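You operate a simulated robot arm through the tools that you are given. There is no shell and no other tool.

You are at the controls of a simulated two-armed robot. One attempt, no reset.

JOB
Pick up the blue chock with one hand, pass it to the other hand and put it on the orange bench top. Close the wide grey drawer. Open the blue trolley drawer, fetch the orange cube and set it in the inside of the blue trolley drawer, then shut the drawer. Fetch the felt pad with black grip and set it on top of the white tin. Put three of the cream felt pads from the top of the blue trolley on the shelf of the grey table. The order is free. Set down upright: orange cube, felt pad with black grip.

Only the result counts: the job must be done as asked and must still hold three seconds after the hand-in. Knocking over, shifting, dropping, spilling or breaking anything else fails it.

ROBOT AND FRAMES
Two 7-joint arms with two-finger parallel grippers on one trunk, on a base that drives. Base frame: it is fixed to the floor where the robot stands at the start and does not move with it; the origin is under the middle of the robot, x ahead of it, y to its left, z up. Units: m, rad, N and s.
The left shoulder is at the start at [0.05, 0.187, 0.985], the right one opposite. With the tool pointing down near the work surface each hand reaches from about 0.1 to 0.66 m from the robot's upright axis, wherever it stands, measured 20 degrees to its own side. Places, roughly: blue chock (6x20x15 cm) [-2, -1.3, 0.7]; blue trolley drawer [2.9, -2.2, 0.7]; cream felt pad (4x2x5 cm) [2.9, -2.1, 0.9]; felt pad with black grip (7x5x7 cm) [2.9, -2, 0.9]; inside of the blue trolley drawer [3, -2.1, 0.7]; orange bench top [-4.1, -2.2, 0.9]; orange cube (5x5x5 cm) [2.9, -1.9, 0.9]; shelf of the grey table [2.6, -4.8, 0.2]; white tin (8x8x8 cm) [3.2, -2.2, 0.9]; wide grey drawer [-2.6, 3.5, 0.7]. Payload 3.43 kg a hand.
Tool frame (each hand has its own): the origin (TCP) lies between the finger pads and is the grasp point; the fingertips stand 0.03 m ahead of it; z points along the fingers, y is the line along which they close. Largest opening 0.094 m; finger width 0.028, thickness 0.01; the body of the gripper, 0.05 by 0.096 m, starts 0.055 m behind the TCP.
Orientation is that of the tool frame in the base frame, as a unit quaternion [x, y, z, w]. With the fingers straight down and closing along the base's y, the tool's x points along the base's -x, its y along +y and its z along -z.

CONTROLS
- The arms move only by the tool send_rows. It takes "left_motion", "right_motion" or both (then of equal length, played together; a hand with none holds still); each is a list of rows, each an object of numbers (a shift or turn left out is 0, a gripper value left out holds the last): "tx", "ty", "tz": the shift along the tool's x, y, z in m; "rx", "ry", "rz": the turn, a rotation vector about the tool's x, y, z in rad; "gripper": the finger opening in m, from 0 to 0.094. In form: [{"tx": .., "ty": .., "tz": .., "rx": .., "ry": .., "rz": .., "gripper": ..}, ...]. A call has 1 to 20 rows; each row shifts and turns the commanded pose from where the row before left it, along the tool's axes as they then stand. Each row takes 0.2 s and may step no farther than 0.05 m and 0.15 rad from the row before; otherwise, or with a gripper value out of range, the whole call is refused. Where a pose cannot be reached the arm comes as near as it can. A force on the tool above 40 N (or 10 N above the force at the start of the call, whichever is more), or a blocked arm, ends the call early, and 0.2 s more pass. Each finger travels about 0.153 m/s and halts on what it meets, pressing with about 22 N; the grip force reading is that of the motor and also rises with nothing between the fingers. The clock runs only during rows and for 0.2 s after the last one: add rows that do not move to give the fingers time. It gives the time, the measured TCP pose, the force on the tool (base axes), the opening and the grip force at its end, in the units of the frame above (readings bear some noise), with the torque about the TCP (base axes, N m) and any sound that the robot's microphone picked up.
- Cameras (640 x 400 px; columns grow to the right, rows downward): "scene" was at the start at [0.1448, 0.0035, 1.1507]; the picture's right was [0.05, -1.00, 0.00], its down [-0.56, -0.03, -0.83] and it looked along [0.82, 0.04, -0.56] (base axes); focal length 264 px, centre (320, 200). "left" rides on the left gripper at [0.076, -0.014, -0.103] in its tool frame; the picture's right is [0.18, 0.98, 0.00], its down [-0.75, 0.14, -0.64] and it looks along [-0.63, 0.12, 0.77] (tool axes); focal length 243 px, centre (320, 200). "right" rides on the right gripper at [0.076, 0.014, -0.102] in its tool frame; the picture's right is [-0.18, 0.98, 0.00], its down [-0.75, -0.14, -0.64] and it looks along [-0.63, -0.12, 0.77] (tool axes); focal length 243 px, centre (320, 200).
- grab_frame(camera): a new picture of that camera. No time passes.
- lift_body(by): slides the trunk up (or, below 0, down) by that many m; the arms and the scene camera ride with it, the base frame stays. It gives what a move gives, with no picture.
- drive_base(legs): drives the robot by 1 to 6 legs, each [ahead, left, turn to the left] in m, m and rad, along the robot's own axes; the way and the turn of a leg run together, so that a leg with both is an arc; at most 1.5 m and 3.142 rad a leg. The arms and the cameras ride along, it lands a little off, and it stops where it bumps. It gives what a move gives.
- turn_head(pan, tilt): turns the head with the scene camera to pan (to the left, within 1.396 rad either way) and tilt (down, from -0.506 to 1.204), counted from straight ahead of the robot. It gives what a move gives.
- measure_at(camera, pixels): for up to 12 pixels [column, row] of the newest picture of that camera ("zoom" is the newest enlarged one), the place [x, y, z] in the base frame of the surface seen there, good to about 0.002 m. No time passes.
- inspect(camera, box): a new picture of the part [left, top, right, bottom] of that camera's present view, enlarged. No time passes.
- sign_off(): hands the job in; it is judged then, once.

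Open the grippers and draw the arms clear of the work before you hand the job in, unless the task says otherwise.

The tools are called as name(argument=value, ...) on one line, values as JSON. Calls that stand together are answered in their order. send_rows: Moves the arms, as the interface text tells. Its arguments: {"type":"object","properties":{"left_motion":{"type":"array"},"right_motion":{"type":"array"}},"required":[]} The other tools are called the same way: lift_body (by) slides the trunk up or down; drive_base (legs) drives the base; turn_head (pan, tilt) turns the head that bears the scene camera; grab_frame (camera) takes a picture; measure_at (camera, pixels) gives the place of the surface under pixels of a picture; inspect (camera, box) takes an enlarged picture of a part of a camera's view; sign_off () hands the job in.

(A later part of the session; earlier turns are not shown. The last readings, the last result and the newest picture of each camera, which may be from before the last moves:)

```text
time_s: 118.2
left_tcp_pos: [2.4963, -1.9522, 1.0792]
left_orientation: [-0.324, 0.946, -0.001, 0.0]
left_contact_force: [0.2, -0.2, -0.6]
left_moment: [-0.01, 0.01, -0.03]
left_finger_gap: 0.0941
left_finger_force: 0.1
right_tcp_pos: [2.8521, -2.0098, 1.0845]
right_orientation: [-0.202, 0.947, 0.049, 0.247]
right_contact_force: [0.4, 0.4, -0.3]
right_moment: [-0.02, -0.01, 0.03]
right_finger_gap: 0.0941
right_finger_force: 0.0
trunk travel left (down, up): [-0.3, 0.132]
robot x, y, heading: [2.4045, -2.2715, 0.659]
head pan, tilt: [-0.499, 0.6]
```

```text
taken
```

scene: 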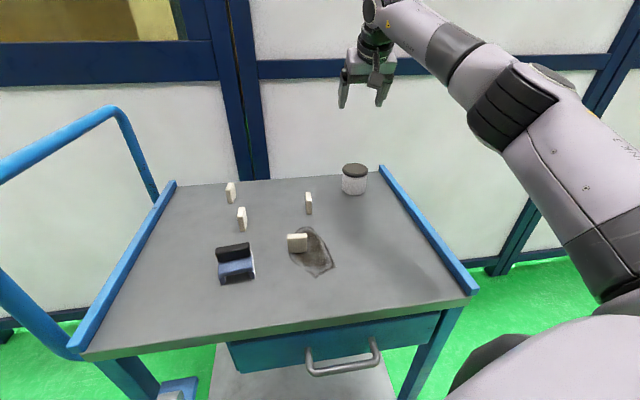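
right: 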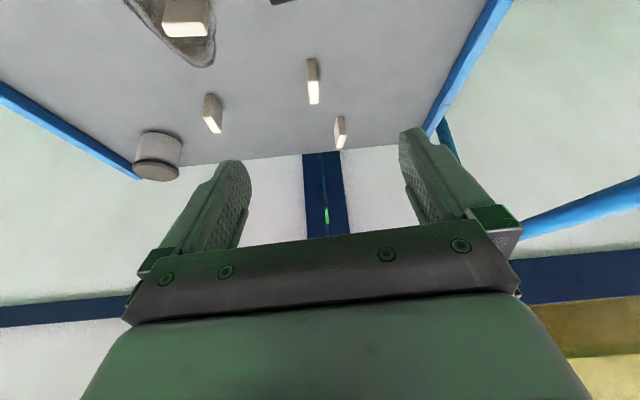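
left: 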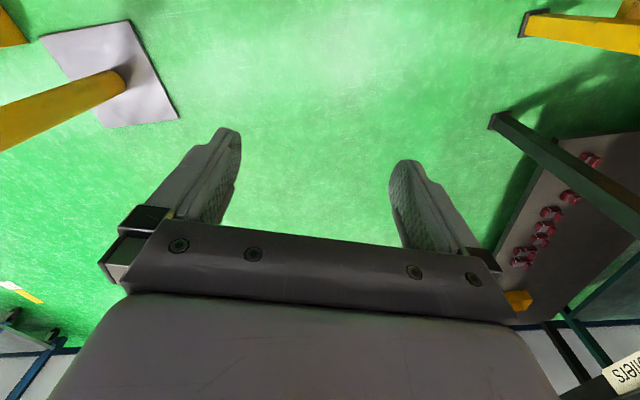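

Aligned at (2.852,-2.010), yaw 0.42. I descend most of the way and check.

send_rows(right_motion=[{"tx": 0.0195, "tz": 0.0349, "ty": -0.002}, {"tx": 0.0195, "tz": 0.0349}, {"tx": 0.0195, "tz": 0.0349}, {"tx": 0.0117, "tz": 0.021}, {}])

grab_frame(camera="right")

inspect(camera="scene", box=[160, 170, 320, 290])

```text
time_s: 119.4
left_tcp_pos: [2.4977, -1.9513, 1.0782]
left_orientation: [-0.325, 0.946, -0.001, 0.0]
left_contact_force: [-0.3, 0.7, -0.7]
left_moment: [-0.02, -0.03, 0.02]
left_finger_gap: 0.094
left_finger_force: 0.1
right_tcp_pos: [2.8551, -2.0138, 0.941]
right_orientation: [-0.203, 0.946, 0.05, 0.247]
right_contact_force: [-0.2, -0.1, 1.1]
right_moment: [-0.03, 0.01, 0.0]
right_finger_gap: 0.0942
right_finger_force: 0.0
trunk travel left (down, up): [-0.3, 0.132]
robot x, y, heading: [2.4061, -2.2719, 0.659]
head pan, tilt: [-0.499, 0.6]
```

```text
taken
```

right: 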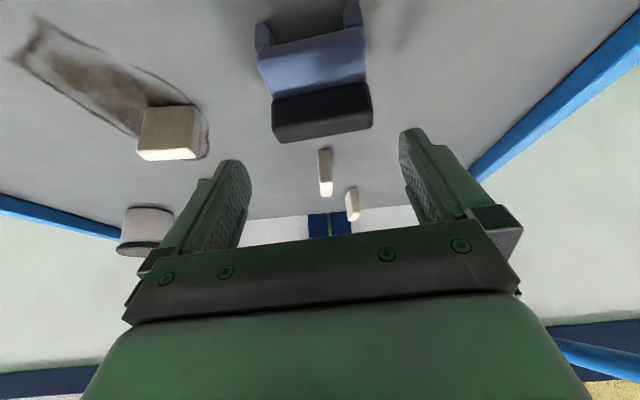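

```text
3.33 times, centred on (240, 230) of scene
```

zoom: 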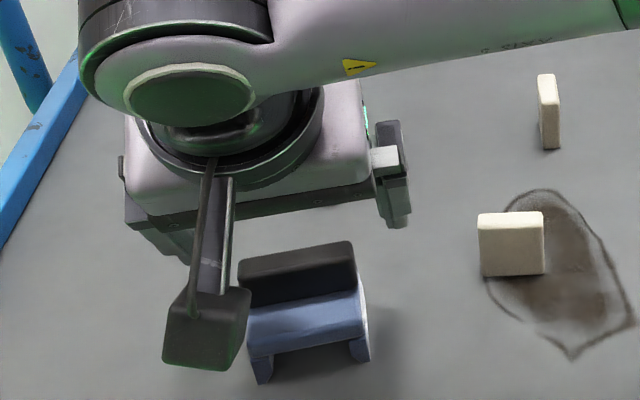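

The pad lies centred between the fingers. I go down to z 0.886 and close.

send_rows(right_motion=[{"tx": 0.0115, "tz": 0.0165}, {"tx": 0.0095, "tz": 0.0175}, {"tx": 0.0075, "tz": 0.013}, {}])

grab_frame(camera="right")

```text
time_s: 120.4
left_tcp_pos: [2.4967, -1.9518, 1.0788]
left_orientation: [-0.324, 0.946, 0.0, 0.0]
left_contact_force: [0.1, -0.1, 0.7]
left_moment: [0.03, -0.01, 0.0]
left_finger_gap: 0.0941
left_finger_force: 0.0
right_tcp_pos: [2.8543, -2.0134, 0.8855]
right_orientation: [-0.201, 0.947, 0.049, 0.247]
right_contact_force: [-0.5, 0.2, 0.4]
right_moment: [-0.01, 0.0, 0.0]
right_finger_gap: 0.094
right_finger_force: 0.1
trunk travel left (down, up): [-0.3, 0.132]
robot x, y, heading: [2.4033, -2.2703, 0.662]
head pan, tilt: [-0.499, 0.6]
```

```text
taken
```

right: 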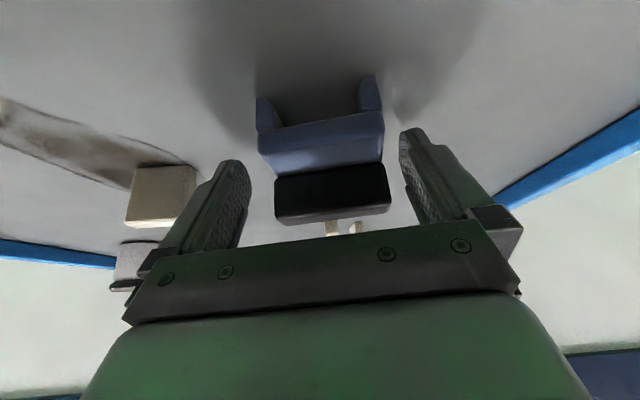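

Good straddle. I close and lift.

send_rows(right_motion=[{"gripper": 0.075}, {"gripper": 0.055}, {"gripper": 0.045}, {}, {}, {"tx": -0.01, "tz": -0.0175}, {"tx": -0.0195, "tz": -0.0349}, {"tx": -0.0195, "tz": -0.0349}, {}])

grab_frame(camera="right")

inspect(camera="scene", box=[160, 110, 320, 230])

```text
time_s: 122.4
left_tcp_pos: [2.4977, -1.9513, 1.0783]
left_orientation: [-0.324, 0.946, 0.0, 0.0]
left_contact_force: [0.3, -0.2, -0.7]
left_moment: [-0.02, -0.02, -0.03]
left_finger_gap: 0.094
left_finger_force: 0.1
right_tcp_pos: [2.8527, -2.0145, 0.9868]
right_orientation: [-0.202, 0.946, 0.05, 0.247]
right_contact_force: [-0.6, 0.4, -1.4]
right_moment: [-0.02, 0.0, -0.02]
right_finger_gap: 0.0657
right_finger_force: 22.1
trunk travel left (down, up): [-0.3, 0.132]
robot x, y, heading: [2.403, -2.2755, 0.665]
head pan, tilt: [-0.499, 0.6]
```

```text
taken
```

right: 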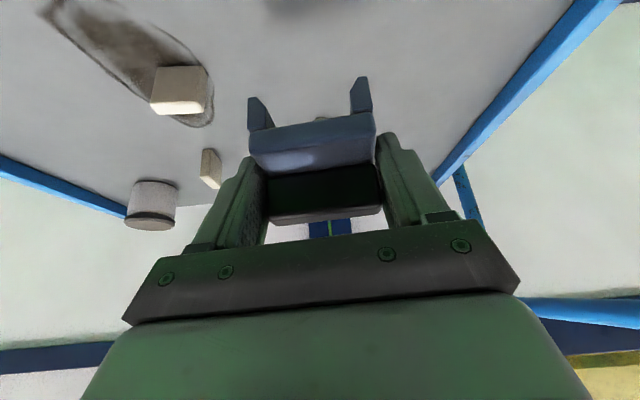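

```text
3.33 times, centred on (240, 170) of scene
```

zoom: 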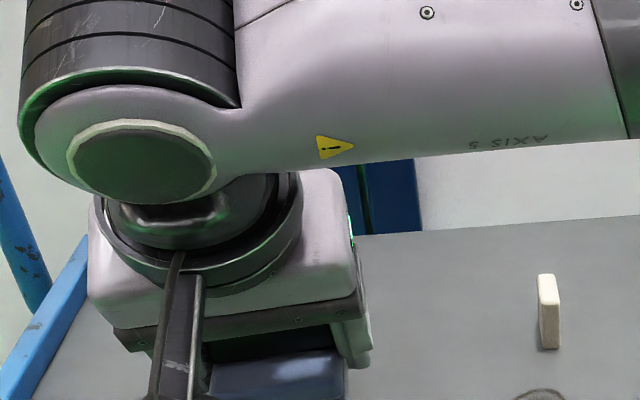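

The pad is held without tipping (gap 0.066). I raise it and carry it above the tin.

send_rows(right_motion=[{"tx": -0.0195, "tz": -0.0349}, {"tx": -0.0195, "tz": -0.0349}, {"rx": 0.027, "rz": 0.048}, {"rx": 0.027, "rz": 0.048}, {"tx": -0.0223, "tz": 0.0125, "ty": -0.0293}, {"tx": -0.0223, "tz": 0.0125, "ty": -0.0293}, {"tx": -0.0223, "tz": 0.0125, "ty": -0.0293}, {"tx": -0.0223, "tz": 0.0125, "ty": -0.0293}, {"tx": -0.0223, "tz": 0.0125, "ty": -0.0293}, {"tx": -0.0223, "tz": 0.0125, "ty": -0.0293}, {"tx": -0.0223, "tz": 0.0125, "ty": -0.0293}, {"tx": -0.0223, "tz": 0.0125, "ty": -0.0293}, {"tx": -0.0223, "tz": 0.0125, "ty": -0.0293}, {"tx": -0.0223, "tz": 0.0125, "ty": -0.0293}, {}])

inspect(camera="scene", box=[270, 60, 430, 210])

```text
time_s: 125.6
left_tcp_pos: [2.4962, -1.9514, 1.0785]
left_orientation: [-0.325, 0.946, 0.0, -0.001]
left_contact_force: [-0.4, -0.3, 0.3]
left_moment: [-0.01, 0.0, 0.01]
left_finger_gap: 0.0938
left_finger_force: 0.1
right_tcp_pos: [3.185, -2.215, 1.0684]
right_orientation: [-0.15, 0.956, 0.036, 0.25]
right_contact_force: [0.1, 0.6, -1.7]
right_moment: [0.01, 0.03, 0.03]
right_finger_gap: 0.0656
right_finger_force: 22.4
trunk travel left (down, up): [-0.3, 0.132]
robot x, y, heading: [2.4037, -2.2734, 0.661]
head pan, tilt: [-0.499, 0.6]
```

```text
2.67 times, centred on (350, 135) of scene
```

zoom: 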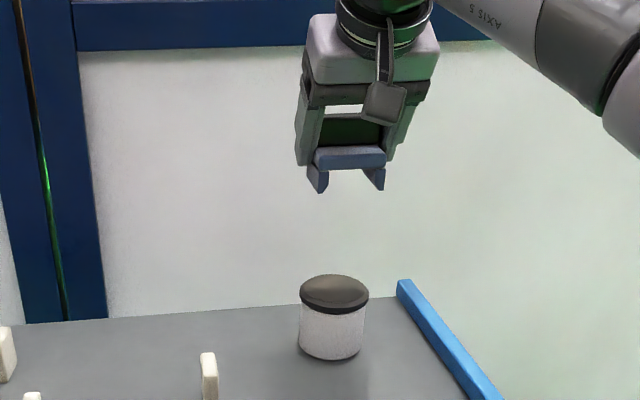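

The pad is over the tin. I lower it most of the way and check.

send_rows(right_motion=[{"tx": 0.018, "tz": 0.036}, {"tx": 0.0195, "tz": 0.0349}, {"tx": 0.0085, "tz": 0.0153}, {}])

inspect(camera="scene", box=[300, 110, 420, 210])

grab_frame(camera="right")

```text
time_s: 126.6
left_tcp_pos: [2.4965, -1.951, 1.0789]
left_orientation: [-0.325, 0.946, 0.0, 0.0]
left_contact_force: [0.9, -0.2, 0.5]
left_moment: [-0.03, 0.02, 0.0]
left_finger_gap: 0.0942
left_finger_force: 0.0
right_tcp_pos: [3.1869, -2.2145, 0.9703]
right_orientation: [-0.149, 0.956, 0.036, 0.25]
right_contact_force: [-0.4, -0.4, -0.6]
right_moment: [-0.02, 0.0, 0.01]
right_finger_gap: 0.0654
right_finger_force: 22.0
trunk travel left (down, up): [-0.3, 0.132]
robot x, y, heading: [2.4016, -2.2732, 0.66]
head pan, tilt: [-0.499, 0.6]
```

```text
4.00 times, centred on (360, 160) of scene
```

zoom: 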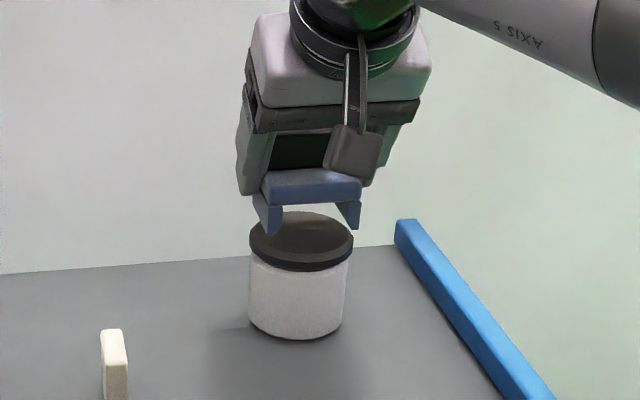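

```text
taken
```

right: 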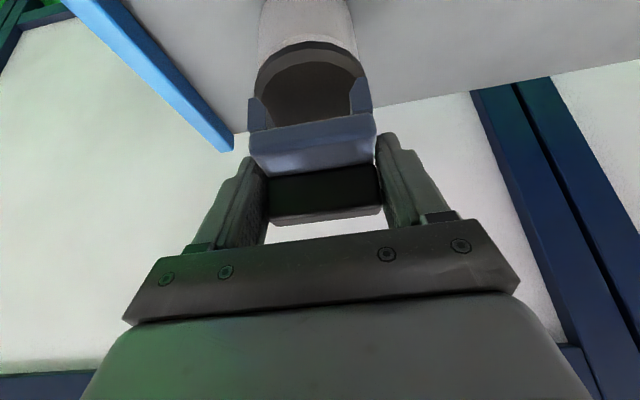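

The feet line up over the lid by my estimate. I lower the remaining 14 mm in small steps.

send_rows(right_motion=[{"tx": 0.0025, "tz": 0.0043}, {"tx": 0.0015, "tz": 0.0026}, {"tx": 0.001, "tz": 0.0018}, {"tx": 0.001, "tz": 0.0018}, {}])

inspect(camera="scene", box=[300, 110, 420, 210])

```text
time_s: 127.8
left_tcp_pos: [2.4969, -1.9513, 1.0799]
left_orientation: [-0.325, 0.946, -0.001, 0.0]
left_contact_force: [-0.7, 0.2, 0.7]
left_moment: [0.01, 0.02, 0.01]
left_finger_gap: 0.094
left_finger_force: 0.2
right_tcp_pos: [3.1871, -2.2139, 0.9576]
right_orientation: [-0.15, 0.956, 0.036, 0.25]
right_contact_force: [0.5, -0.5, -0.9]
right_moment: [-0.01, -0.01, 0.02]
right_finger_gap: 0.0656
right_finger_force: 22.0
trunk travel left (down, up): [-0.3, 0.132]
robot x, y, heading: [2.4037, -2.275, 0.664]
head pan, tilt: [-0.499, 0.6]
```

```text
4.00 times, centred on (360, 160) of scene
```

zoom: 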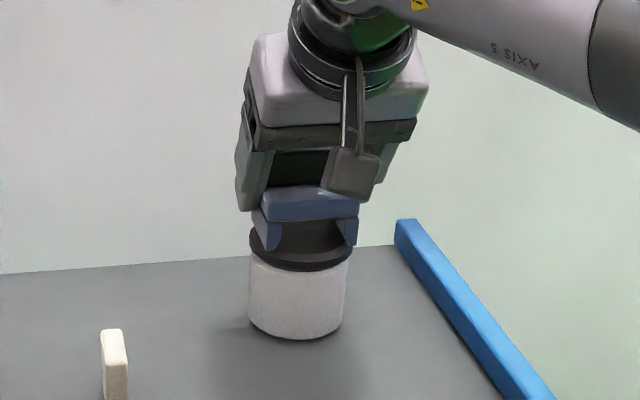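

Nearly touching, no contact force yet. I lower 1 mm at a time and watch the force.

send_rows(right_motion=[{"tx": 0.0005, "tz": 0.0009}, {"tx": 0.0005, "tz": 0.0009}, {}])

inspect(camera="scene", box=[320, 130, 400, 205])

```text
time_s: 128.6
left_tcp_pos: [2.4967, -1.9518, 1.0787]
left_orientation: [-0.325, 0.946, 0.0, 0.0]
left_contact_force: [0.6, -0.5, 0.2]
left_moment: [-0.01, 0.02, 0.03]
left_finger_gap: 0.0942
left_finger_force: 0.1
right_tcp_pos: [3.1865, -2.2141, 0.956]
right_orientation: [-0.149, 0.956, 0.036, 0.25]
right_contact_force: [0.0, -0.1, -0.5]
right_moment: [0.01, 0.02, -0.01]
right_finger_gap: 0.0657
right_finger_force: 21.5
trunk travel left (down, up): [-0.3, 0.132]
robot x, y, heading: [2.4018, -2.272, 0.662]
head pan, tilt: [-0.499, 0.6]
```

```text
5.33 times, centred on (360, 168) of scene
```

zoom: 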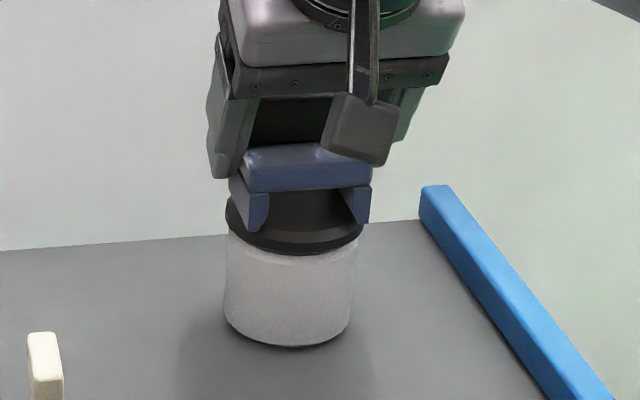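

send_rows(right_motion=[{"tx": 0.0005, "tz": 0.0009}, {"tx": 0.0005, "tz": 0.0009}, {}])

```text
time_s: 129.4
left_tcp_pos: [2.4962, -1.9513, 1.079]
left_orientation: [-0.324, 0.946, 0.0, 0.0]
left_contact_force: [-0.2, -0.4, 0.5]
left_moment: [-0.01, -0.01, -0.03]
left_finger_gap: 0.094
left_finger_force: 0.0
right_tcp_pos: [3.1871, -2.2136, 0.9561]
right_orientation: [-0.149, 0.955, 0.036, 0.252]
right_contact_force: [1.8, -1.9, 5.9]
right_moment: [-0.08, -0.01, 0.0]
right_finger_gap: 0.0657
right_finger_force: 22.2
trunk travel left (down, up): [-0.3, 0.132]
robot x, y, heading: [2.4062, -2.2694, 0.66]
head pan, tilt: [-0.499, 0.6]
```

Contact is felt (+6 N). I open the fingers and back off along the tool axis.

send_rows(right_motion=[{"gripper": 0.072}, {"gripper": 0.085}, {"gripper": 0.09}, {}, {"tz": -0.02}, {"tz": -0.03}, {"tz": -0.04}, {"tz": -0.04}, {"tx": -0.02, "tz": -0.035}, {}])

inspect(camera="scene", box=[300, 110, 420, 210])

```text
time_s: 131.6
left_tcp_pos: [2.4969, -1.9522, 1.0797]
left_orientation: [-0.325, 0.946, 0.0, 0.0]
left_contact_force: [-0.2, -0.4, -0.8]
left_moment: [-0.02, 0.01, -0.01]
left_finger_gap: 0.0942
left_finger_force: 0.1
right_tcp_pos: [3.1274, -2.2332, 1.1083]
right_orientation: [-0.149, 0.956, 0.035, 0.251]
right_contact_force: [0.6, -0.8, 0.4]
right_moment: [-0.03, 0.01, -0.01]
right_finger_gap: 0.0899
right_finger_force: 0.1
trunk travel left (down, up): [-0.3, 0.132]
robot x, y, heading: [2.4044, -2.2729, 0.661]
head pan, tilt: [-0.499, 0.6]
```

```text
4.00 times, centred on (360, 160) of scene
```

zoom: 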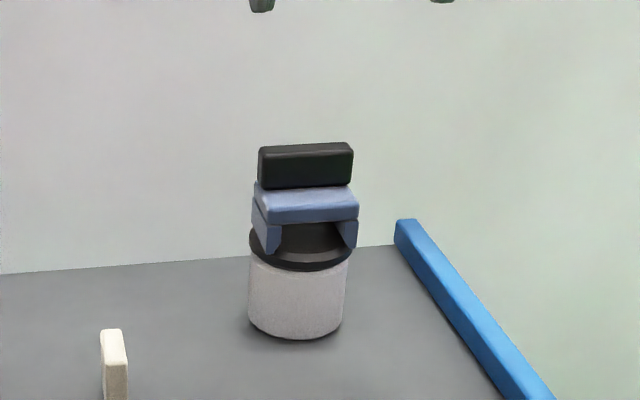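

The pad with black grip stands upright on the tin. I draw the right hand back, square the base to the trolley and shift right, to pick cream pads with both hands.

send_rows(right_motion=[{"tx": 0.035, "tz": -0.0196, "ty": 0.02}, {"tx": 0.035, "tz": -0.0196, "ty": 0.02}, {"tx": 0.035, "tz": -0.0196, "ty": 0.02}, {"tx": 0.035, "tz": -0.0196, "ty": 0.02}, {}])

drive_base(legs=[[0, 0, -0.345], [0, -0.12, 0]])

turn_head(pan=0.0, tilt=0.7)

grab_frame(camera="scene")

turn_head(pan=-1.39, tilt=0.35)

grab_frame(camera="scene")

```text
time_s: 132.8
left_tcp_pos: [2.4966, -1.9514, 1.0782]
left_orientation: [-0.324, 0.946, 0.0, -0.001]
left_contact_force: [0.2, 0.0, -0.1]
left_moment: [-0.03, -0.02, -0.01]
left_finger_gap: 0.0938
left_finger_force: 0.0
right_tcp_pos: [2.9492, -2.2057, 1.1081]
right_orientation: [-0.149, 0.956, 0.035, 0.251]
right_contact_force: [0.3, 0.0, -0.4]
right_moment: [0.0, -0.03, 0.01]
right_finger_gap: 0.0902
right_finger_force: 0.0
trunk travel left (down, up): [-0.3, 0.132]
robot x, y, heading: [2.4003, -2.273, 0.66]
head pan, tilt: [-0.499, 0.6]
```

```text
time_s: 135.6
left_tcp_pos: [2.6379, -2.1147, 1.0789]
left_orientation: [-0.158, 0.987, 0.0, 0.0]
left_contact_force: [-0.5, -0.5, -0.7]
left_moment: [0.0, 0.02, -0.01]
left_finger_gap: 0.0939
left_finger_force: 0.0
right_tcp_pos: [2.9764, -2.5085, 1.1076]
right_orientation: [0.017, 0.967, -0.007, 0.253]
right_contact_force: [-0.1, 0.2, 1.5]
right_moment: [-0.01, 0.01, 0.01]
right_finger_gap: 0.0899
right_finger_force: 0.0
trunk travel left (down, up): [-0.3, 0.132]
robot x, y, heading: [2.4404, -2.388, 0.321]
head pan, tilt: [-0.499, 0.6]
```

```text
time_s: 136.5
left_tcp_pos: [2.6371, -2.1168, 1.0789]
left_orientation: [-0.157, 0.988, 0.0, 0.0]
left_contact_force: [0.1, -0.6, -0.2]
left_moment: [-0.02, -0.02, -0.01]
left_finger_gap: 0.0943
left_finger_force: 0.1
right_tcp_pos: [2.9761, -2.5087, 1.1074]
right_orientation: [0.017, 0.967, -0.007, 0.252]
right_contact_force: [0.1, 0.3, 0.9]
right_moment: [-0.01, 0.01, 0.0]
right_finger_gap: 0.0898
right_finger_force: 0.0
trunk travel left (down, up): [-0.3, 0.132]
robot x, y, heading: [2.4435, -2.3857, 0.317]
head pan, tilt: [0.0, 0.7]
```

```text
taken
```

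scene: 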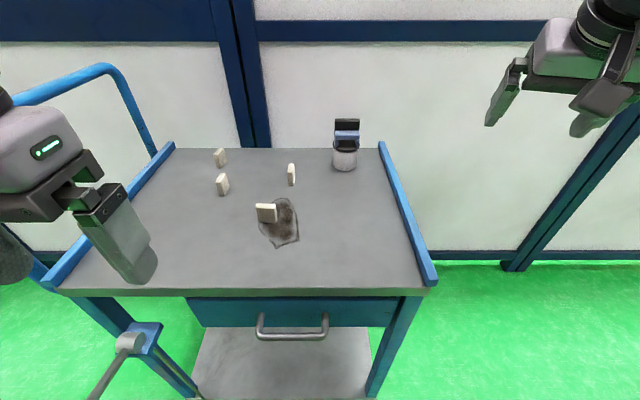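

```text
time_s: 138.0
left_tcp_pos: [2.6379, -2.1159, 1.079]
left_orientation: [-0.158, 0.987, 0.0, 0.0]
left_contact_force: [0.2, 0.4, 0.7]
left_moment: [0.02, 0.03, -0.01]
left_finger_gap: 0.0941
left_finger_force: 0.0
right_tcp_pos: [2.9777, -2.5085, 1.1075]
right_orientation: [0.016, 0.967, -0.007, 0.252]
right_contact_force: [-0.4, 0.5, 0.1]
right_moment: [0.0, 0.02, -0.02]
right_finger_gap: 0.0902
right_finger_force: 0.0
trunk travel left (down, up): [-0.3, 0.132]
robot x, y, heading: [2.4418, -2.3892, 0.317]
head pan, tilt: [-1.389, 0.351]
```

```text
taken
```

scene: 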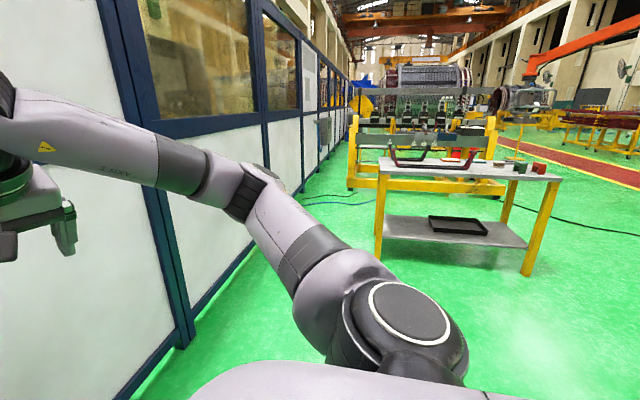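

The grey table with its shelf and a black tray shows at (460,200). I measure its edges.

measure_at(camera="scene", pixels=[[388, 235], [520, 246], [383, 222], [430, 228], [490, 235], [500, 222], [455, 228], [378, 172], [555, 182], [378, 262], [527, 275], [415, 220]])

inspect(camera="scene", box=[350, 130, 590, 290])

```text
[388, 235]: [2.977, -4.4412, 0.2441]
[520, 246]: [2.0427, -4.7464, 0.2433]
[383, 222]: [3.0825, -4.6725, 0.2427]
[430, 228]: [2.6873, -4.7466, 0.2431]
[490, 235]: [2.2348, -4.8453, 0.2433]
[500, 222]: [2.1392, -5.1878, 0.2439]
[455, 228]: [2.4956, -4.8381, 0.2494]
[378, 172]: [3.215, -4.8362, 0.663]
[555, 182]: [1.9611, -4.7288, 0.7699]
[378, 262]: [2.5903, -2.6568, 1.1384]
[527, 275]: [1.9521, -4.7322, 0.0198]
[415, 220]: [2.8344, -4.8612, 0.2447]
```

```text
2.50 times, centred on (470, 210) of scene
```

zoom: 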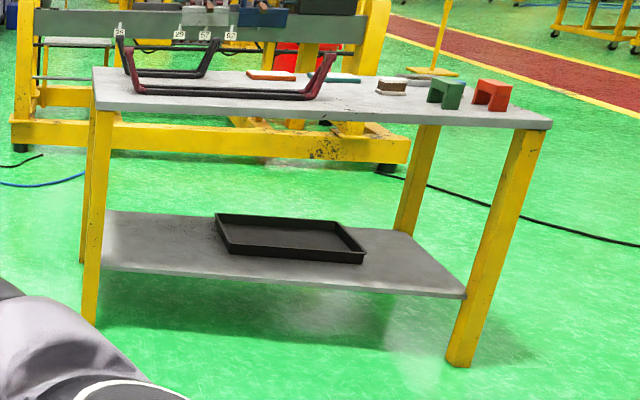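

The shelf's top is at z 0.2435, its front edge runs from (2.98,-4.44) to (2.04,-4.75), with about 20 cm free ahead of the black tray. Now I zoom on the cream pads to pick two.

turn_head(pan=0.0, tilt=0.7)

inspect(camera="scene", box=[200, 140, 312, 230])

```text
time_s: 139.6
left_tcp_pos: [2.6379, -2.1159, 1.0781]
left_orientation: [-0.158, 0.987, 0.0, -0.001]
left_contact_force: [0.4, 0.0, -0.8]
left_moment: [0.01, 0.0, -0.03]
left_finger_gap: 0.0942
left_finger_force: 0.0
right_tcp_pos: [2.9761, -2.5094, 1.1085]
right_orientation: [0.017, 0.967, -0.007, 0.252]
right_contact_force: [-0.3, -0.1, -0.3]
right_moment: [-0.02, -0.01, 0.0]
right_finger_gap: 0.09
right_finger_force: 0.0
trunk travel left (down, up): [-0.3, 0.132]
robot x, y, heading: [2.4402, -2.3885, 0.314]
head pan, tilt: [0.0, 0.7]
```

```text
4.44 times, centred on (256, 185) of scene
```

zoom: 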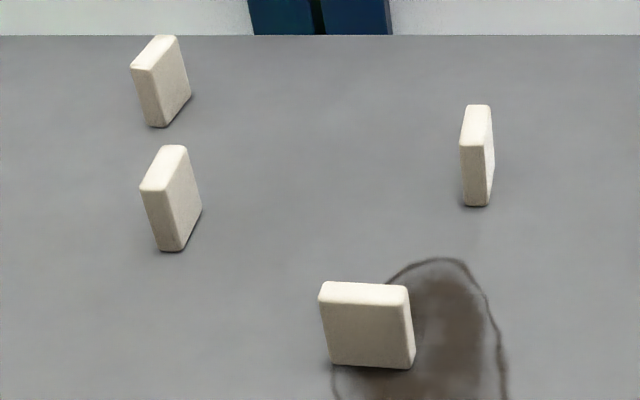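

measure_at(camera="zoom", pixels=[[327, 285], [404, 289], [324, 297], [405, 303], [470, 109], [488, 109], [463, 142], [482, 143], [165, 150], [184, 150], [145, 186], [163, 187]])

measure_at(camera="zoom", pixels=[[157, 40], [174, 41], [136, 66], [150, 68], [370, 340], [475, 180], [185, 200], [160, 220], [488, 160]])

```text
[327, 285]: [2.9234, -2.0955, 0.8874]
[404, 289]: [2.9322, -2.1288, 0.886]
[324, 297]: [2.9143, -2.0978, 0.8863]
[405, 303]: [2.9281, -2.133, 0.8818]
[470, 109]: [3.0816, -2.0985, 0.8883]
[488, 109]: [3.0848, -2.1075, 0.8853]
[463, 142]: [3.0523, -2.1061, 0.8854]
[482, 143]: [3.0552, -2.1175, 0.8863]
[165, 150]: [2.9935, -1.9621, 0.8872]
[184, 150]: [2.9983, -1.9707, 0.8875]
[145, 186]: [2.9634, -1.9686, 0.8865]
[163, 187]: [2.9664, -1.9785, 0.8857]
```

```text
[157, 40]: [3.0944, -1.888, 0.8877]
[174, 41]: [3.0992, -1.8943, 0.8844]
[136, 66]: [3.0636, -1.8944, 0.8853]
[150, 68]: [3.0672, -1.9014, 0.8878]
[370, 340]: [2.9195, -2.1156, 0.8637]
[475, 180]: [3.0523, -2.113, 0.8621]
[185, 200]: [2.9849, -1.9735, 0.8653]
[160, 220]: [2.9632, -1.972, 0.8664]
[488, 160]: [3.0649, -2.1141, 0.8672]
```

Pad A (nearest) is at (2.9245,-2.114), B at (3.0685,-2.107), C at (2.980,-1.970). The right hand takes A first; the left hand moves aside a bit.

send_rows(left_motion=[{"ty": 0.035}, {"ty": 0.035}, {"ty": 0.03}, {}, {}, {}, {}, {}, {}, {}, {}, {}, {}, {}], right_motion=[{"rx": -0.0577, "rz": -0.1033}, {"rx": -0.0577, "rz": -0.1033}, {"rx": -0.0577, "rz": -0.1033}, {"tx": -0.0066, "tz": 0.0037, "ty": 0.0391}, {"tx": -0.0066, "tz": 0.0037, "ty": 0.0391}, {"tx": -0.0066, "tz": 0.0037, "ty": 0.0391}, {"tx": -0.0066, "tz": 0.0037, "ty": 0.0391}, {"tx": -0.0066, "tz": 0.0037, "ty": 0.0391}, {"tx": -0.0066, "tz": 0.0037, "ty": 0.0391}, {"tx": -0.0066, "tz": 0.0037, "ty": 0.0391}, {"tx": -0.0066, "tz": 0.0037, "ty": 0.0391}, {"tx": -0.0066, "tz": 0.0037, "ty": 0.0391}, {"tx": -0.0066, "tz": 0.0037, "ty": 0.0391}, {}])

grab_frame(camera="scene")

```text
time_s: 142.8
left_tcp_pos: [2.608, -2.0204, 1.0787]
left_orientation: [-0.157, 0.988, 0.0, -0.001]
left_contact_force: [-0.6, 0.5, 0.4]
left_moment: [0.0, 0.01, 0.02]
left_finger_gap: 0.0938
left_finger_force: 0.0
right_tcp_pos: [2.9623, -2.1416, 1.113]
right_orientation: [-0.117, 0.961, 0.042, 0.246]
right_contact_force: [0.1, 0.2, -0.1]
right_moment: [0.02, 0.02, 0.01]
right_finger_gap: 0.0897
right_finger_force: 0.1
trunk travel left (down, up): [-0.3, 0.132]
robot x, y, heading: [2.4395, -2.3886, 0.319]
head pan, tilt: [0.0, 0.7]
stopped in row 14 (right hand): the arm was blocked; the commanded pose is now the measured one
```

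```text
taken
```

scene: 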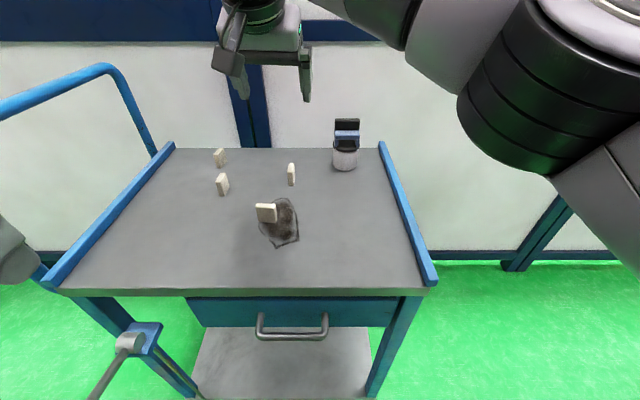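

The right arm got blocked crossing the body (elbow near the head), so I back it out to its own side and use the left hand for this pad.

send_rows(right_motion=[{"ty": -0.039}, {"ty": -0.039}, {"ty": -0.039}, {"ty": -0.039}, {"ty": -0.039}, {"ty": -0.039}, {"ty": -0.039}, {"ty": -0.039}, {}])

send_rows(left_motion=[{"ry": -0.131}, {"ry": -0.131}, {"ry": -0.131}, {"ry": -0.131}, {"tx": -0.0305, "tz": 0.0172, "ty": -0.0268}, {"tx": -0.0305, "tz": 0.0172, "ty": -0.0268}, {"tx": -0.0305, "tz": 0.0172, "ty": -0.0268}, {"tx": -0.0305, "tz": 0.0172, "ty": -0.0268}, {"tx": -0.0305, "tz": 0.0172, "ty": -0.0268}, {"tx": -0.0305, "tz": 0.0172, "ty": -0.0268}, {"tx": -0.0305, "tz": 0.0172, "ty": -0.0268}, {"tx": -0.0195, "tz": 0.011}, {}])

grab_frame(camera="left")

grab_frame(camera="scene")

```text
time_s: 144.8
left_tcp_pos: [2.6066, -2.0208, 1.0773]
left_orientation: [-0.158, 0.987, 0.0, 0.0]
left_contact_force: [0.8, 0.3, -0.4]
left_moment: [-0.02, 0.03, -0.01]
left_finger_gap: 0.0941
left_finger_force: 0.1
right_tcp_pos: [3.0372, -2.44, 1.1066]
right_orientation: [-0.12, 0.961, 0.041, 0.246]
right_contact_force: [-1.0, 0.0, 0.8]
right_moment: [0.02, 0.0, -0.02]
right_finger_gap: 0.0899
right_finger_force: 0.0
trunk travel left (down, up): [-0.3, 0.132]
robot x, y, heading: [2.4439, -2.3843, 0.315]
head pan, tilt: [0.0, 0.7]
```

```text
time_s: 147.6
left_tcp_pos: [2.9253, -2.1101, 1.0919]
left_orientation: [-0.152, 0.954, 0.04, 0.256]
left_contact_force: [0.7, -0.5, 0.3]
left_moment: [-0.04, 0.02, -0.01]
left_finger_gap: 0.0942
left_finger_force: 0.0
left hand out of reach, approached as far as the arm can: row 4
right_tcp_pos: [3.0367, -2.4402, 1.1054]
right_orientation: [-0.12, 0.961, 0.041, 0.246]
right_contact_force: [-0.5, 0.1, -0.5]
right_moment: [-0.02, 0.01, 0.02]
right_finger_gap: 0.09
right_finger_force: 0.0
trunk travel left (down, up): [-0.3, 0.132]
robot x, y, heading: [2.4417, -2.3884, 0.318]
head pan, tilt: [0.0, 0.7]
```

```text
taken
```

left: 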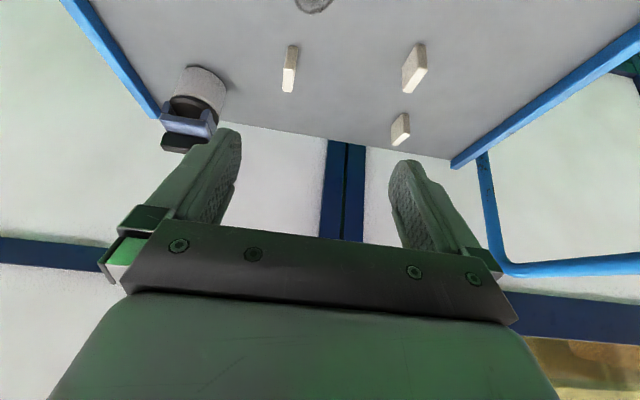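

```text
taken
```

scene: 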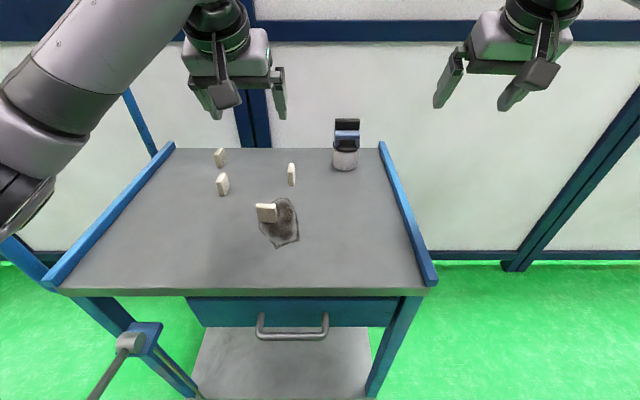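

The left hand is above pad A. The forearm is near the push-handle loop at (140,115), so I measure the clearance before lowering.

measure_at(camera="scene", pixels=[[60, 60], [100, 100], [60, 130], [20, 200], [20, 160], [130, 90], [140, 120], [20, 245], [30, 110], [110, 20], [170, 20], [150, 140]])

```text
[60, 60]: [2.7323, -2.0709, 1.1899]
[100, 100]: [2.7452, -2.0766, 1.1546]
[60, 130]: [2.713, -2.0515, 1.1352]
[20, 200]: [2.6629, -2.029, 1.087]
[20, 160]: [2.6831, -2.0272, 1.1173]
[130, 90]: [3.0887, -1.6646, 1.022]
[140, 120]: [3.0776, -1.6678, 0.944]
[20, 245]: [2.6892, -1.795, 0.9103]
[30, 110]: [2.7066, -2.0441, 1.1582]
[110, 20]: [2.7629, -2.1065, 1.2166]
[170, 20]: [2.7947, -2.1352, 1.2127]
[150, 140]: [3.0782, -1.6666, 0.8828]
```

The forearm is 0.24 m clear of the loop. I lower the left hand toward pad A.

send_rows(left_motion=[{"tx": 0.022, "tz": 0.0337, "ty": -0.003}, {"tx": 0.02, "tz": 0.0346}, {"tx": 0.02, "tz": 0.0346}, {"tx": 0.02, "tz": 0.0346}, {}])

grab_frame(camera="left")

```text
time_s: 148.8
left_tcp_pos: [2.9243, -2.1124, 0.9305]
left_orientation: [-0.152, 0.953, 0.041, 0.257]
left_contact_force: [1.0, 0.1, 1.1]
left_moment: [0.01, -0.01, 0.02]
left_finger_gap: 0.0938
left_finger_force: 0.0
right_tcp_pos: [3.0384, -2.44, 1.1066]
right_orientation: [-0.121, 0.961, 0.042, 0.246]
right_contact_force: [0.0, 0.2, 0.4]
right_moment: [0.01, -0.01, 0.0]
right_finger_gap: 0.0899
right_finger_force: 0.0
trunk travel left (down, up): [-0.3, 0.132]
robot x, y, heading: [2.4423, -2.3895, 0.313]
head pan, tilt: [0.0, 0.7]
```

```text
taken
```

left: 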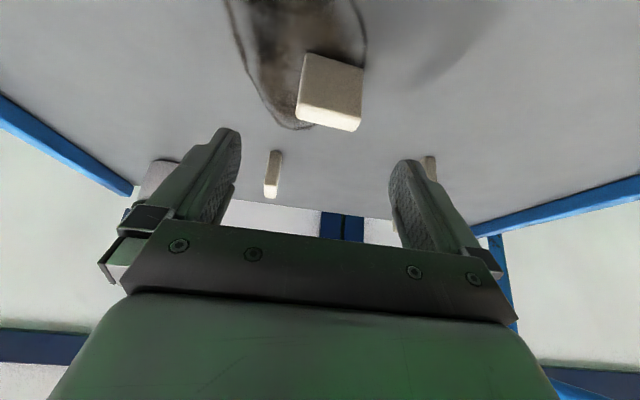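

Pad A is centred. I lower to z 0.881 and grip it.

send_rows(left_motion=[{"tx": 0.01, "tz": 0.0173}, {"tx": 0.01, "tz": 0.0173}, {"tx": 0.0045, "tz": 0.008}, {"gripper": 0.06}, {"gripper": 0.03}, {"gripper": 0.02}, {}, {}])

grab_frame(camera="left")

```text
time_s: 150.6
left_tcp_pos: [2.9238, -2.1139, 0.8819]
left_orientation: [-0.152, 0.954, 0.041, 0.255]
left_contact_force: [-0.1, -0.2, 0.1]
left_moment: [-0.01, 0.0, 0.02]
left_finger_gap: 0.0397
left_finger_force: 22.1
right_tcp_pos: [3.0374, -2.4405, 1.1062]
right_orientation: [-0.12, 0.961, 0.041, 0.247]
right_contact_force: [0.5, 0.2, -0.1]
right_moment: [-0.01, 0.02, -0.01]
right_finger_gap: 0.0897
right_finger_force: 0.0
trunk travel left (down, up): [-0.3, 0.132]
robot x, y, heading: [2.4423, -2.387, 0.317]
head pan, tilt: [0.0, 0.7]
```

```text
taken
```

left: 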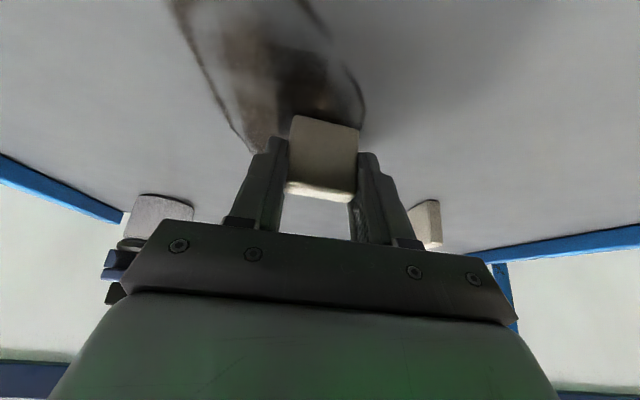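

Pad A is gripped (gap 0.040). I lift and draw the left hand back.

send_rows(left_motion=[{"tx": -0.01, "tz": -0.0173}, {"tx": -0.02, "tz": -0.0346}, {"tx": -0.02, "tz": -0.0346}, {"tx": -0.02, "tz": -0.0346}, {"tx": -0.02, "tz": -0.0346}, {"tx": 0.0346, "tz": -0.02}, {"tx": 0.0346, "tz": -0.02}, {"tx": 0.0346, "tz": -0.02}, {"tx": 0.0346, "tz": -0.02}, {"tx": 0.0346, "tz": -0.02}, {}])

grab_frame(camera="left")

grab_frame(camera="scene")

```text
time_s: 153.0
left_tcp_pos: [2.7324, -2.1765, 1.0604]
left_orientation: [-0.152, 0.954, 0.041, 0.256]
left_contact_force: [-0.2, 0.7, 0.0]
left_moment: [-0.01, -0.03, -0.01]
left_finger_gap: 0.0398
left_finger_force: 22.1
right_tcp_pos: [3.0364, -2.4406, 1.1059]
right_orientation: [-0.12, 0.961, 0.04, 0.247]
right_contact_force: [0.4, 0.8, 1.0]
right_moment: [-0.02, 0.02, -0.04]
right_finger_gap: 0.0902
right_finger_force: 0.0
trunk travel left (down, up): [-0.3, 0.132]
robot x, y, heading: [2.4428, -2.3855, 0.318]
head pan, tilt: [0.0, 0.7]
```

```text
taken
```

left: 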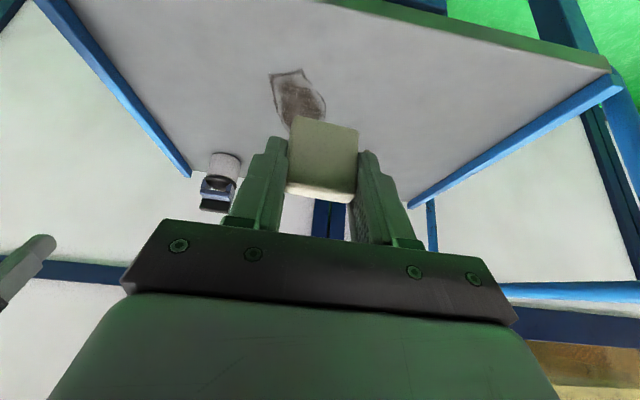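

```text
taken
```

scene: 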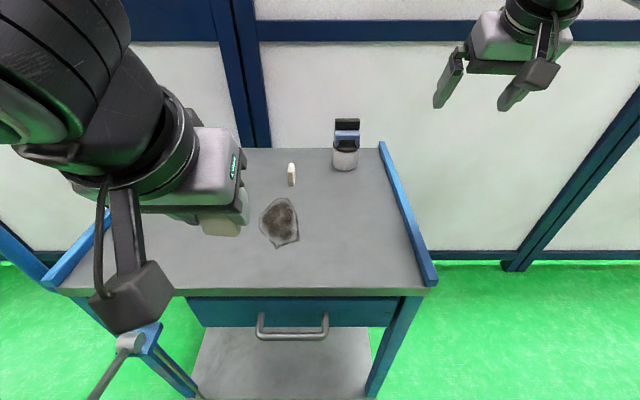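

Pad A is in the left hand. I retract the left hand further, shift the base left and then take pad B with the right.

send_rows(left_motion=[{"tx": 0.026, "tz": -0.015, "ty": 0.033}, {"tx": 0.026, "tz": -0.015, "ty": 0.033}, {"tx": 0.026, "tz": -0.015, "ty": 0.033}, {}])

drive_base(legs=[[0, 0.26, 0]])

grab_frame(camera="scene")

```text
time_s: 153.7
left_tcp_pos: [2.659, -2.123, 1.0756]
left_orientation: [-0.169, 0.949, 0.04, 0.263]
left_contact_force: [6.2, 5.1, 1.9]
left_moment: [-0.34, 0.58, -0.3]
left_finger_gap: 0.0398
left_finger_force: 21.4
left hand out of reach, approached as far as the arm can: row 2, 3
right_tcp_pos: [3.0359, -2.4406, 1.106]
right_orientation: [-0.12, 0.961, 0.041, 0.246]
right_contact_force: [-0.2, 0.4, -0.1]
right_moment: [0.0, 0.0, 0.0]
right_finger_gap: 0.09
right_finger_force: 0.0
trunk travel left (down, up): [-0.3, 0.132]
robot x, y, heading: [2.4436, -2.3874, 0.314]
head pan, tilt: [0.0, 0.7]
stopped in row 3 (left hand): the force on the tool passed its limit at 108 N (the readings are from after the stop); the commanded pose is now the measured one
```

```text
time_s: 156.6
left_tcp_pos: [2.5782, -1.8741, 1.0764]
left_orientation: [-0.169, 0.949, 0.039, 0.263]
left_contact_force: [14.9, 3.8, -1.1]
left_moment: [-0.04, 0.45, 0.42]
left_finger_gap: 0.0398
left_finger_force: 22.0
right_tcp_pos: [2.956, -2.1932, 1.1057]
right_orientation: [-0.119, 0.961, 0.041, 0.246]
right_contact_force: [-0.1, -0.6, 0.4]
right_moment: [-0.03, 0.02, 0.01]
right_finger_gap: 0.0898
right_finger_force: 0.0
trunk travel left (down, up): [-0.3, 0.132]
robot x, y, heading: [2.3587, -2.1386, 0.309]
head pan, tilt: [0.0, 0.7]
```

```text
taken
```

scene: 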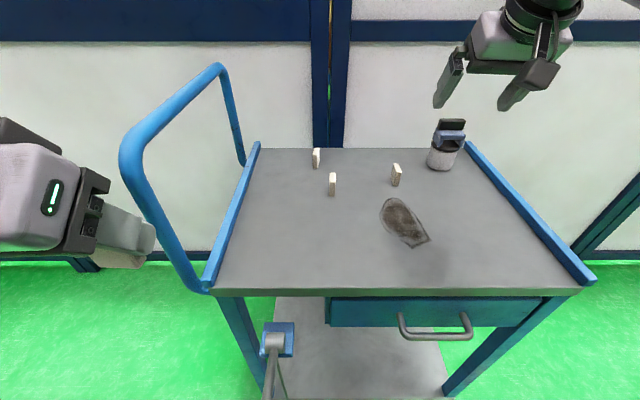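

The left hand met a self-contact while retracting (still 15 N). I ease it forward and verify the trolley and pads have not moved.

send_rows(left_motion=[{"tx": -0.02, "tz": 0.012}, {"tx": -0.02, "tz": 0.012}, {}])

inspect(camera="scene", box=[290, 110, 490, 235])

grab_frame(camera="left")

```text
time_s: 157.4
left_tcp_pos: [2.6226, -1.86, 1.077]
left_orientation: [-0.168, 0.949, 0.039, 0.263]
left_contact_force: [0.6, 0.3, -1.1]
left_moment: [-0.01, 0.01, 0.03]
left_finger_gap: 0.0399
left_finger_force: 22.2
right_tcp_pos: [2.9562, -2.1926, 1.1054]
right_orientation: [-0.119, 0.961, 0.041, 0.247]
right_contact_force: [-0.4, -0.1, -0.5]
right_moment: [-0.02, 0.01, 0.02]
right_finger_gap: 0.0899
right_finger_force: 0.1
trunk travel left (down, up): [-0.3, 0.132]
robot x, y, heading: [2.3604, -2.1404, 0.312]
head pan, tilt: [0.0, 0.7]
```

```text
3.20 times, centred on (390, 172) of scene
```

zoom: 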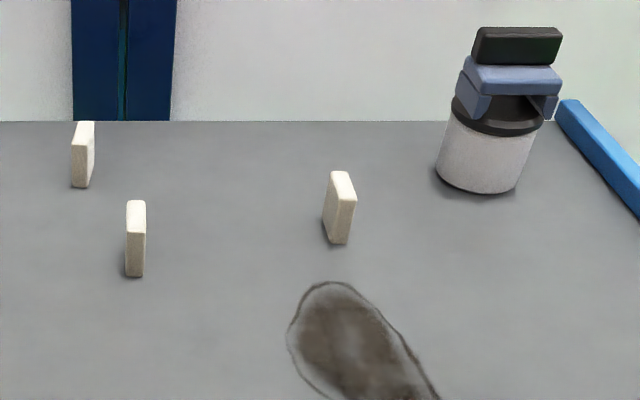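

```text
taken
```

left: 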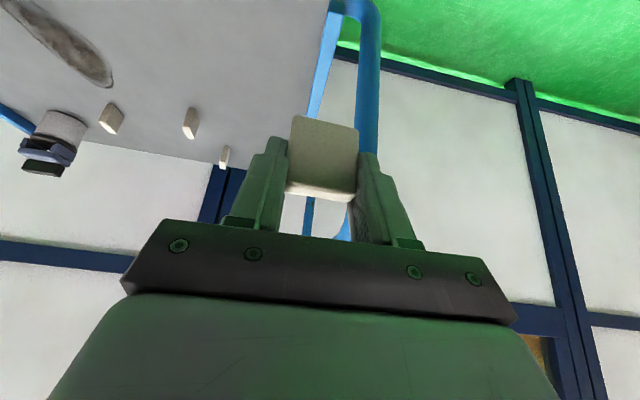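

The pads and tin look unchanged. I shift the left hand a little right, away from the loop's leg, and measure B again.

measure_at(camera="zoom", pixels=[[336, 175], [347, 175], [336, 196], [353, 198], [132, 203], [142, 203], [129, 230], [142, 231], [498, 118], [485, 170]])

send_rows(left_motion=[{"ty": -0.03, "tz": -0.01}, {"ty": -0.03, "tz": -0.01}])

```text
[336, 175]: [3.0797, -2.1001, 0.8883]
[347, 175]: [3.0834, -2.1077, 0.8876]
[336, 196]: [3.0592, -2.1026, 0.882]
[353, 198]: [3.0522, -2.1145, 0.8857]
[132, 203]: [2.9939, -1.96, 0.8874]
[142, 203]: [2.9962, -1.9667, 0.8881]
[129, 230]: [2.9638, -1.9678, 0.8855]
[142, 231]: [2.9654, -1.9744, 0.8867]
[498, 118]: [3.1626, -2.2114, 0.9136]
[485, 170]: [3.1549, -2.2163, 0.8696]
```

```text
time_s: 158.0
left_tcp_pos: [2.6332, -1.921, 1.095]
left_orientation: [-0.17, 0.949, 0.04, 0.263]
left_contact_force: [0.1, -0.7, -0.2]
left_moment: [0.03, 0.0, 0.01]
left_finger_gap: 0.0395
left_finger_force: 22.4
right_tcp_pos: [2.9564, -2.1931, 1.1063]
right_orientation: [-0.119, 0.961, 0.042, 0.246]
right_contact_force: [0.6, -0.6, 1.0]
right_moment: [-0.03, -0.01, -0.01]
right_finger_gap: 0.0898
right_finger_force: 0.1
trunk travel left (down, up): [-0.3, 0.132]
robot x, y, heading: [2.3617, -2.1367, 0.318]
head pan, tilt: [0.0, 0.7]
```

B's centre is (3.0685,-2.1065). I move the right hand above it and lower most of the way.

send_rows(right_motion=[{"tx": -0.0288, "tz": 0.0161, "ty": 0.014}, {"tx": -0.0288, "tz": 0.0161, "ty": 0.014}, {"tx": -0.0288, "tz": 0.0161, "ty": 0.014}, {"tx": -0.0288, "tz": 0.0161, "ty": 0.014}, {"tx": 0.0193, "tz": 0.035}, {"tx": 0.0193, "tz": 0.035}, {"tx": 0.0193, "tz": 0.035}, {"tx": 0.0193, "tz": 0.035}, {}])

grab_frame(camera="right")

grab_frame(camera="scene")

```text
time_s: 160.0
left_tcp_pos: [2.6316, -1.9204, 1.0941]
left_orientation: [-0.169, 0.949, 0.039, 0.262]
left_contact_force: [-0.5, 0.2, -0.2]
left_moment: [-0.01, 0.0, 0.0]
left_finger_gap: 0.0394
left_finger_force: 21.9
right_tcp_pos: [3.0704, -2.1017, 0.9466]
right_orientation: [-0.119, 0.961, 0.041, 0.247]
right_contact_force: [0.2, -0.5, 0.3]
right_moment: [-0.03, 0.02, 0.01]
right_finger_gap: 0.0901
right_finger_force: 0.0
trunk travel left (down, up): [-0.3, 0.132]
robot x, y, heading: [2.3576, -2.1382, 0.311]
head pan, tilt: [0.0, 0.7]
```

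```text
taken
```

right: 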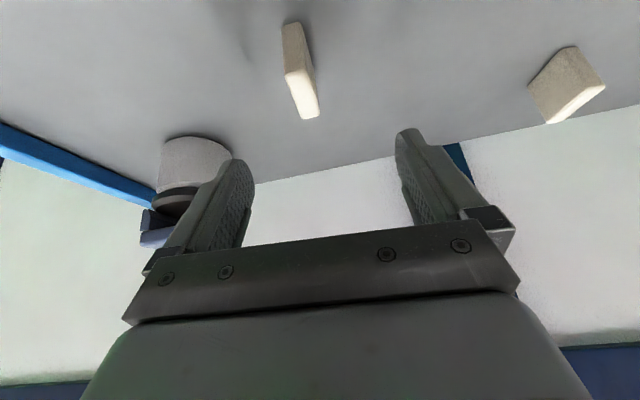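

```text
taken
```

scene: 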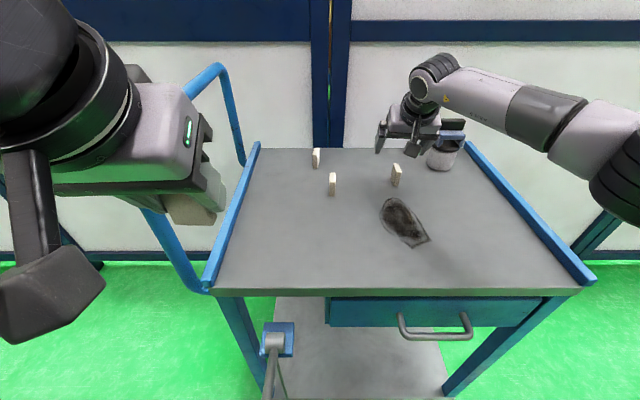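

I correct by 4 mm, lower to z 0.881 and grip B.

send_rows(right_motion=[{"tx": 0.0174, "tz": 0.0246, "ty": -0.004}, {"tx": 0.012, "tz": 0.0219}, {"tx": 0.005, "tz": 0.009}, {"gripper": 0.06}, {"gripper": 0.03}, {"gripper": 0.008}, {}, {}])

grab_frame(camera="right")

```text
time_s: 161.8
left_tcp_pos: [2.6318, -1.9211, 1.0934]
left_orientation: [-0.168, 0.949, 0.04, 0.263]
left_contact_force: [0.6, -0.6, 0.2]
left_moment: [0.04, -0.01, -0.02]
left_finger_gap: 0.0396
left_finger_force: 22.2
right_tcp_pos: [3.0667, -2.1061, 0.883]
right_orientation: [-0.119, 0.961, 0.04, 0.247]
right_contact_force: [0.3, 0.3, 0.3]
right_moment: [-0.01, 0.02, 0.04]
right_finger_gap: 0.0161
right_finger_force: 21.9
trunk travel left (down, up): [-0.3, 0.132]
robot x, y, heading: [2.361, -2.1359, 0.313]
head pan, tilt: [0.0, 0.7]
```

```text
taken
```

right: 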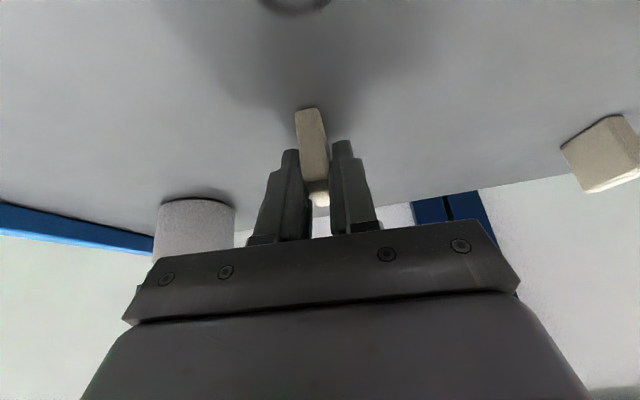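

B is gripped (gap 0.016). I lift it and draw the right hand back.

send_rows(right_motion=[{"tx": -0.0097, "tz": -0.0175}, {"tx": -0.0193, "tz": -0.035}, {"tx": -0.0193, "tz": -0.035}, {"tx": -0.0193, "tz": -0.035}, {"tx": -0.0193, "tz": -0.035}, {"tx": 0.035, "tz": -0.0193}, {"tx": 0.035, "tz": -0.0193}, {"tx": 0.035, "tz": -0.0193}, {"tx": 0.035, "tz": -0.0193}, {"tx": 0.035, "tz": -0.0193}, {"tx": 0.035, "tz": -0.0193}, {}])

grab_frame(camera="scene")

```text
time_s: 164.4
left_tcp_pos: [2.6331, -1.9202, 1.0938]
left_orientation: [-0.168, 0.949, 0.039, 0.263]
left_contact_force: [0.0, -0.7, 0.2]
left_moment: [0.0, 0.02, -0.04]
left_finger_gap: 0.0393
left_finger_force: 22.7
right_tcp_pos: [2.8337, -2.1685, 1.0621]
right_orientation: [-0.119, 0.961, 0.041, 0.247]
right_contact_force: [0.0, 0.6, 0.4]
right_moment: [-0.01, 0.01, -0.03]
right_finger_gap: 0.0165
right_finger_force: 21.8
trunk travel left (down, up): [-0.3, 0.132]
robot x, y, heading: [2.36, -2.1405, 0.317]
head pan, tilt: [0.0, 0.7]
```

```text
taken
```

scene: 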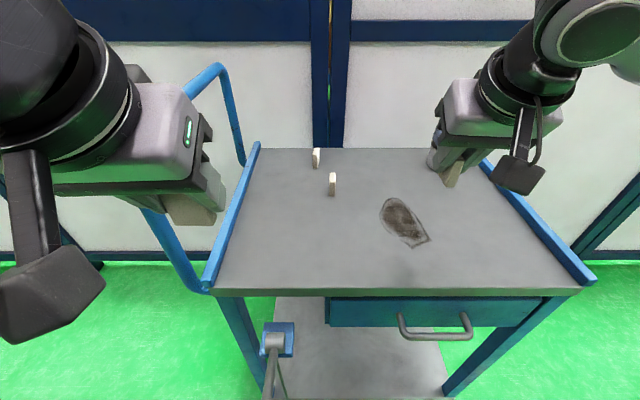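

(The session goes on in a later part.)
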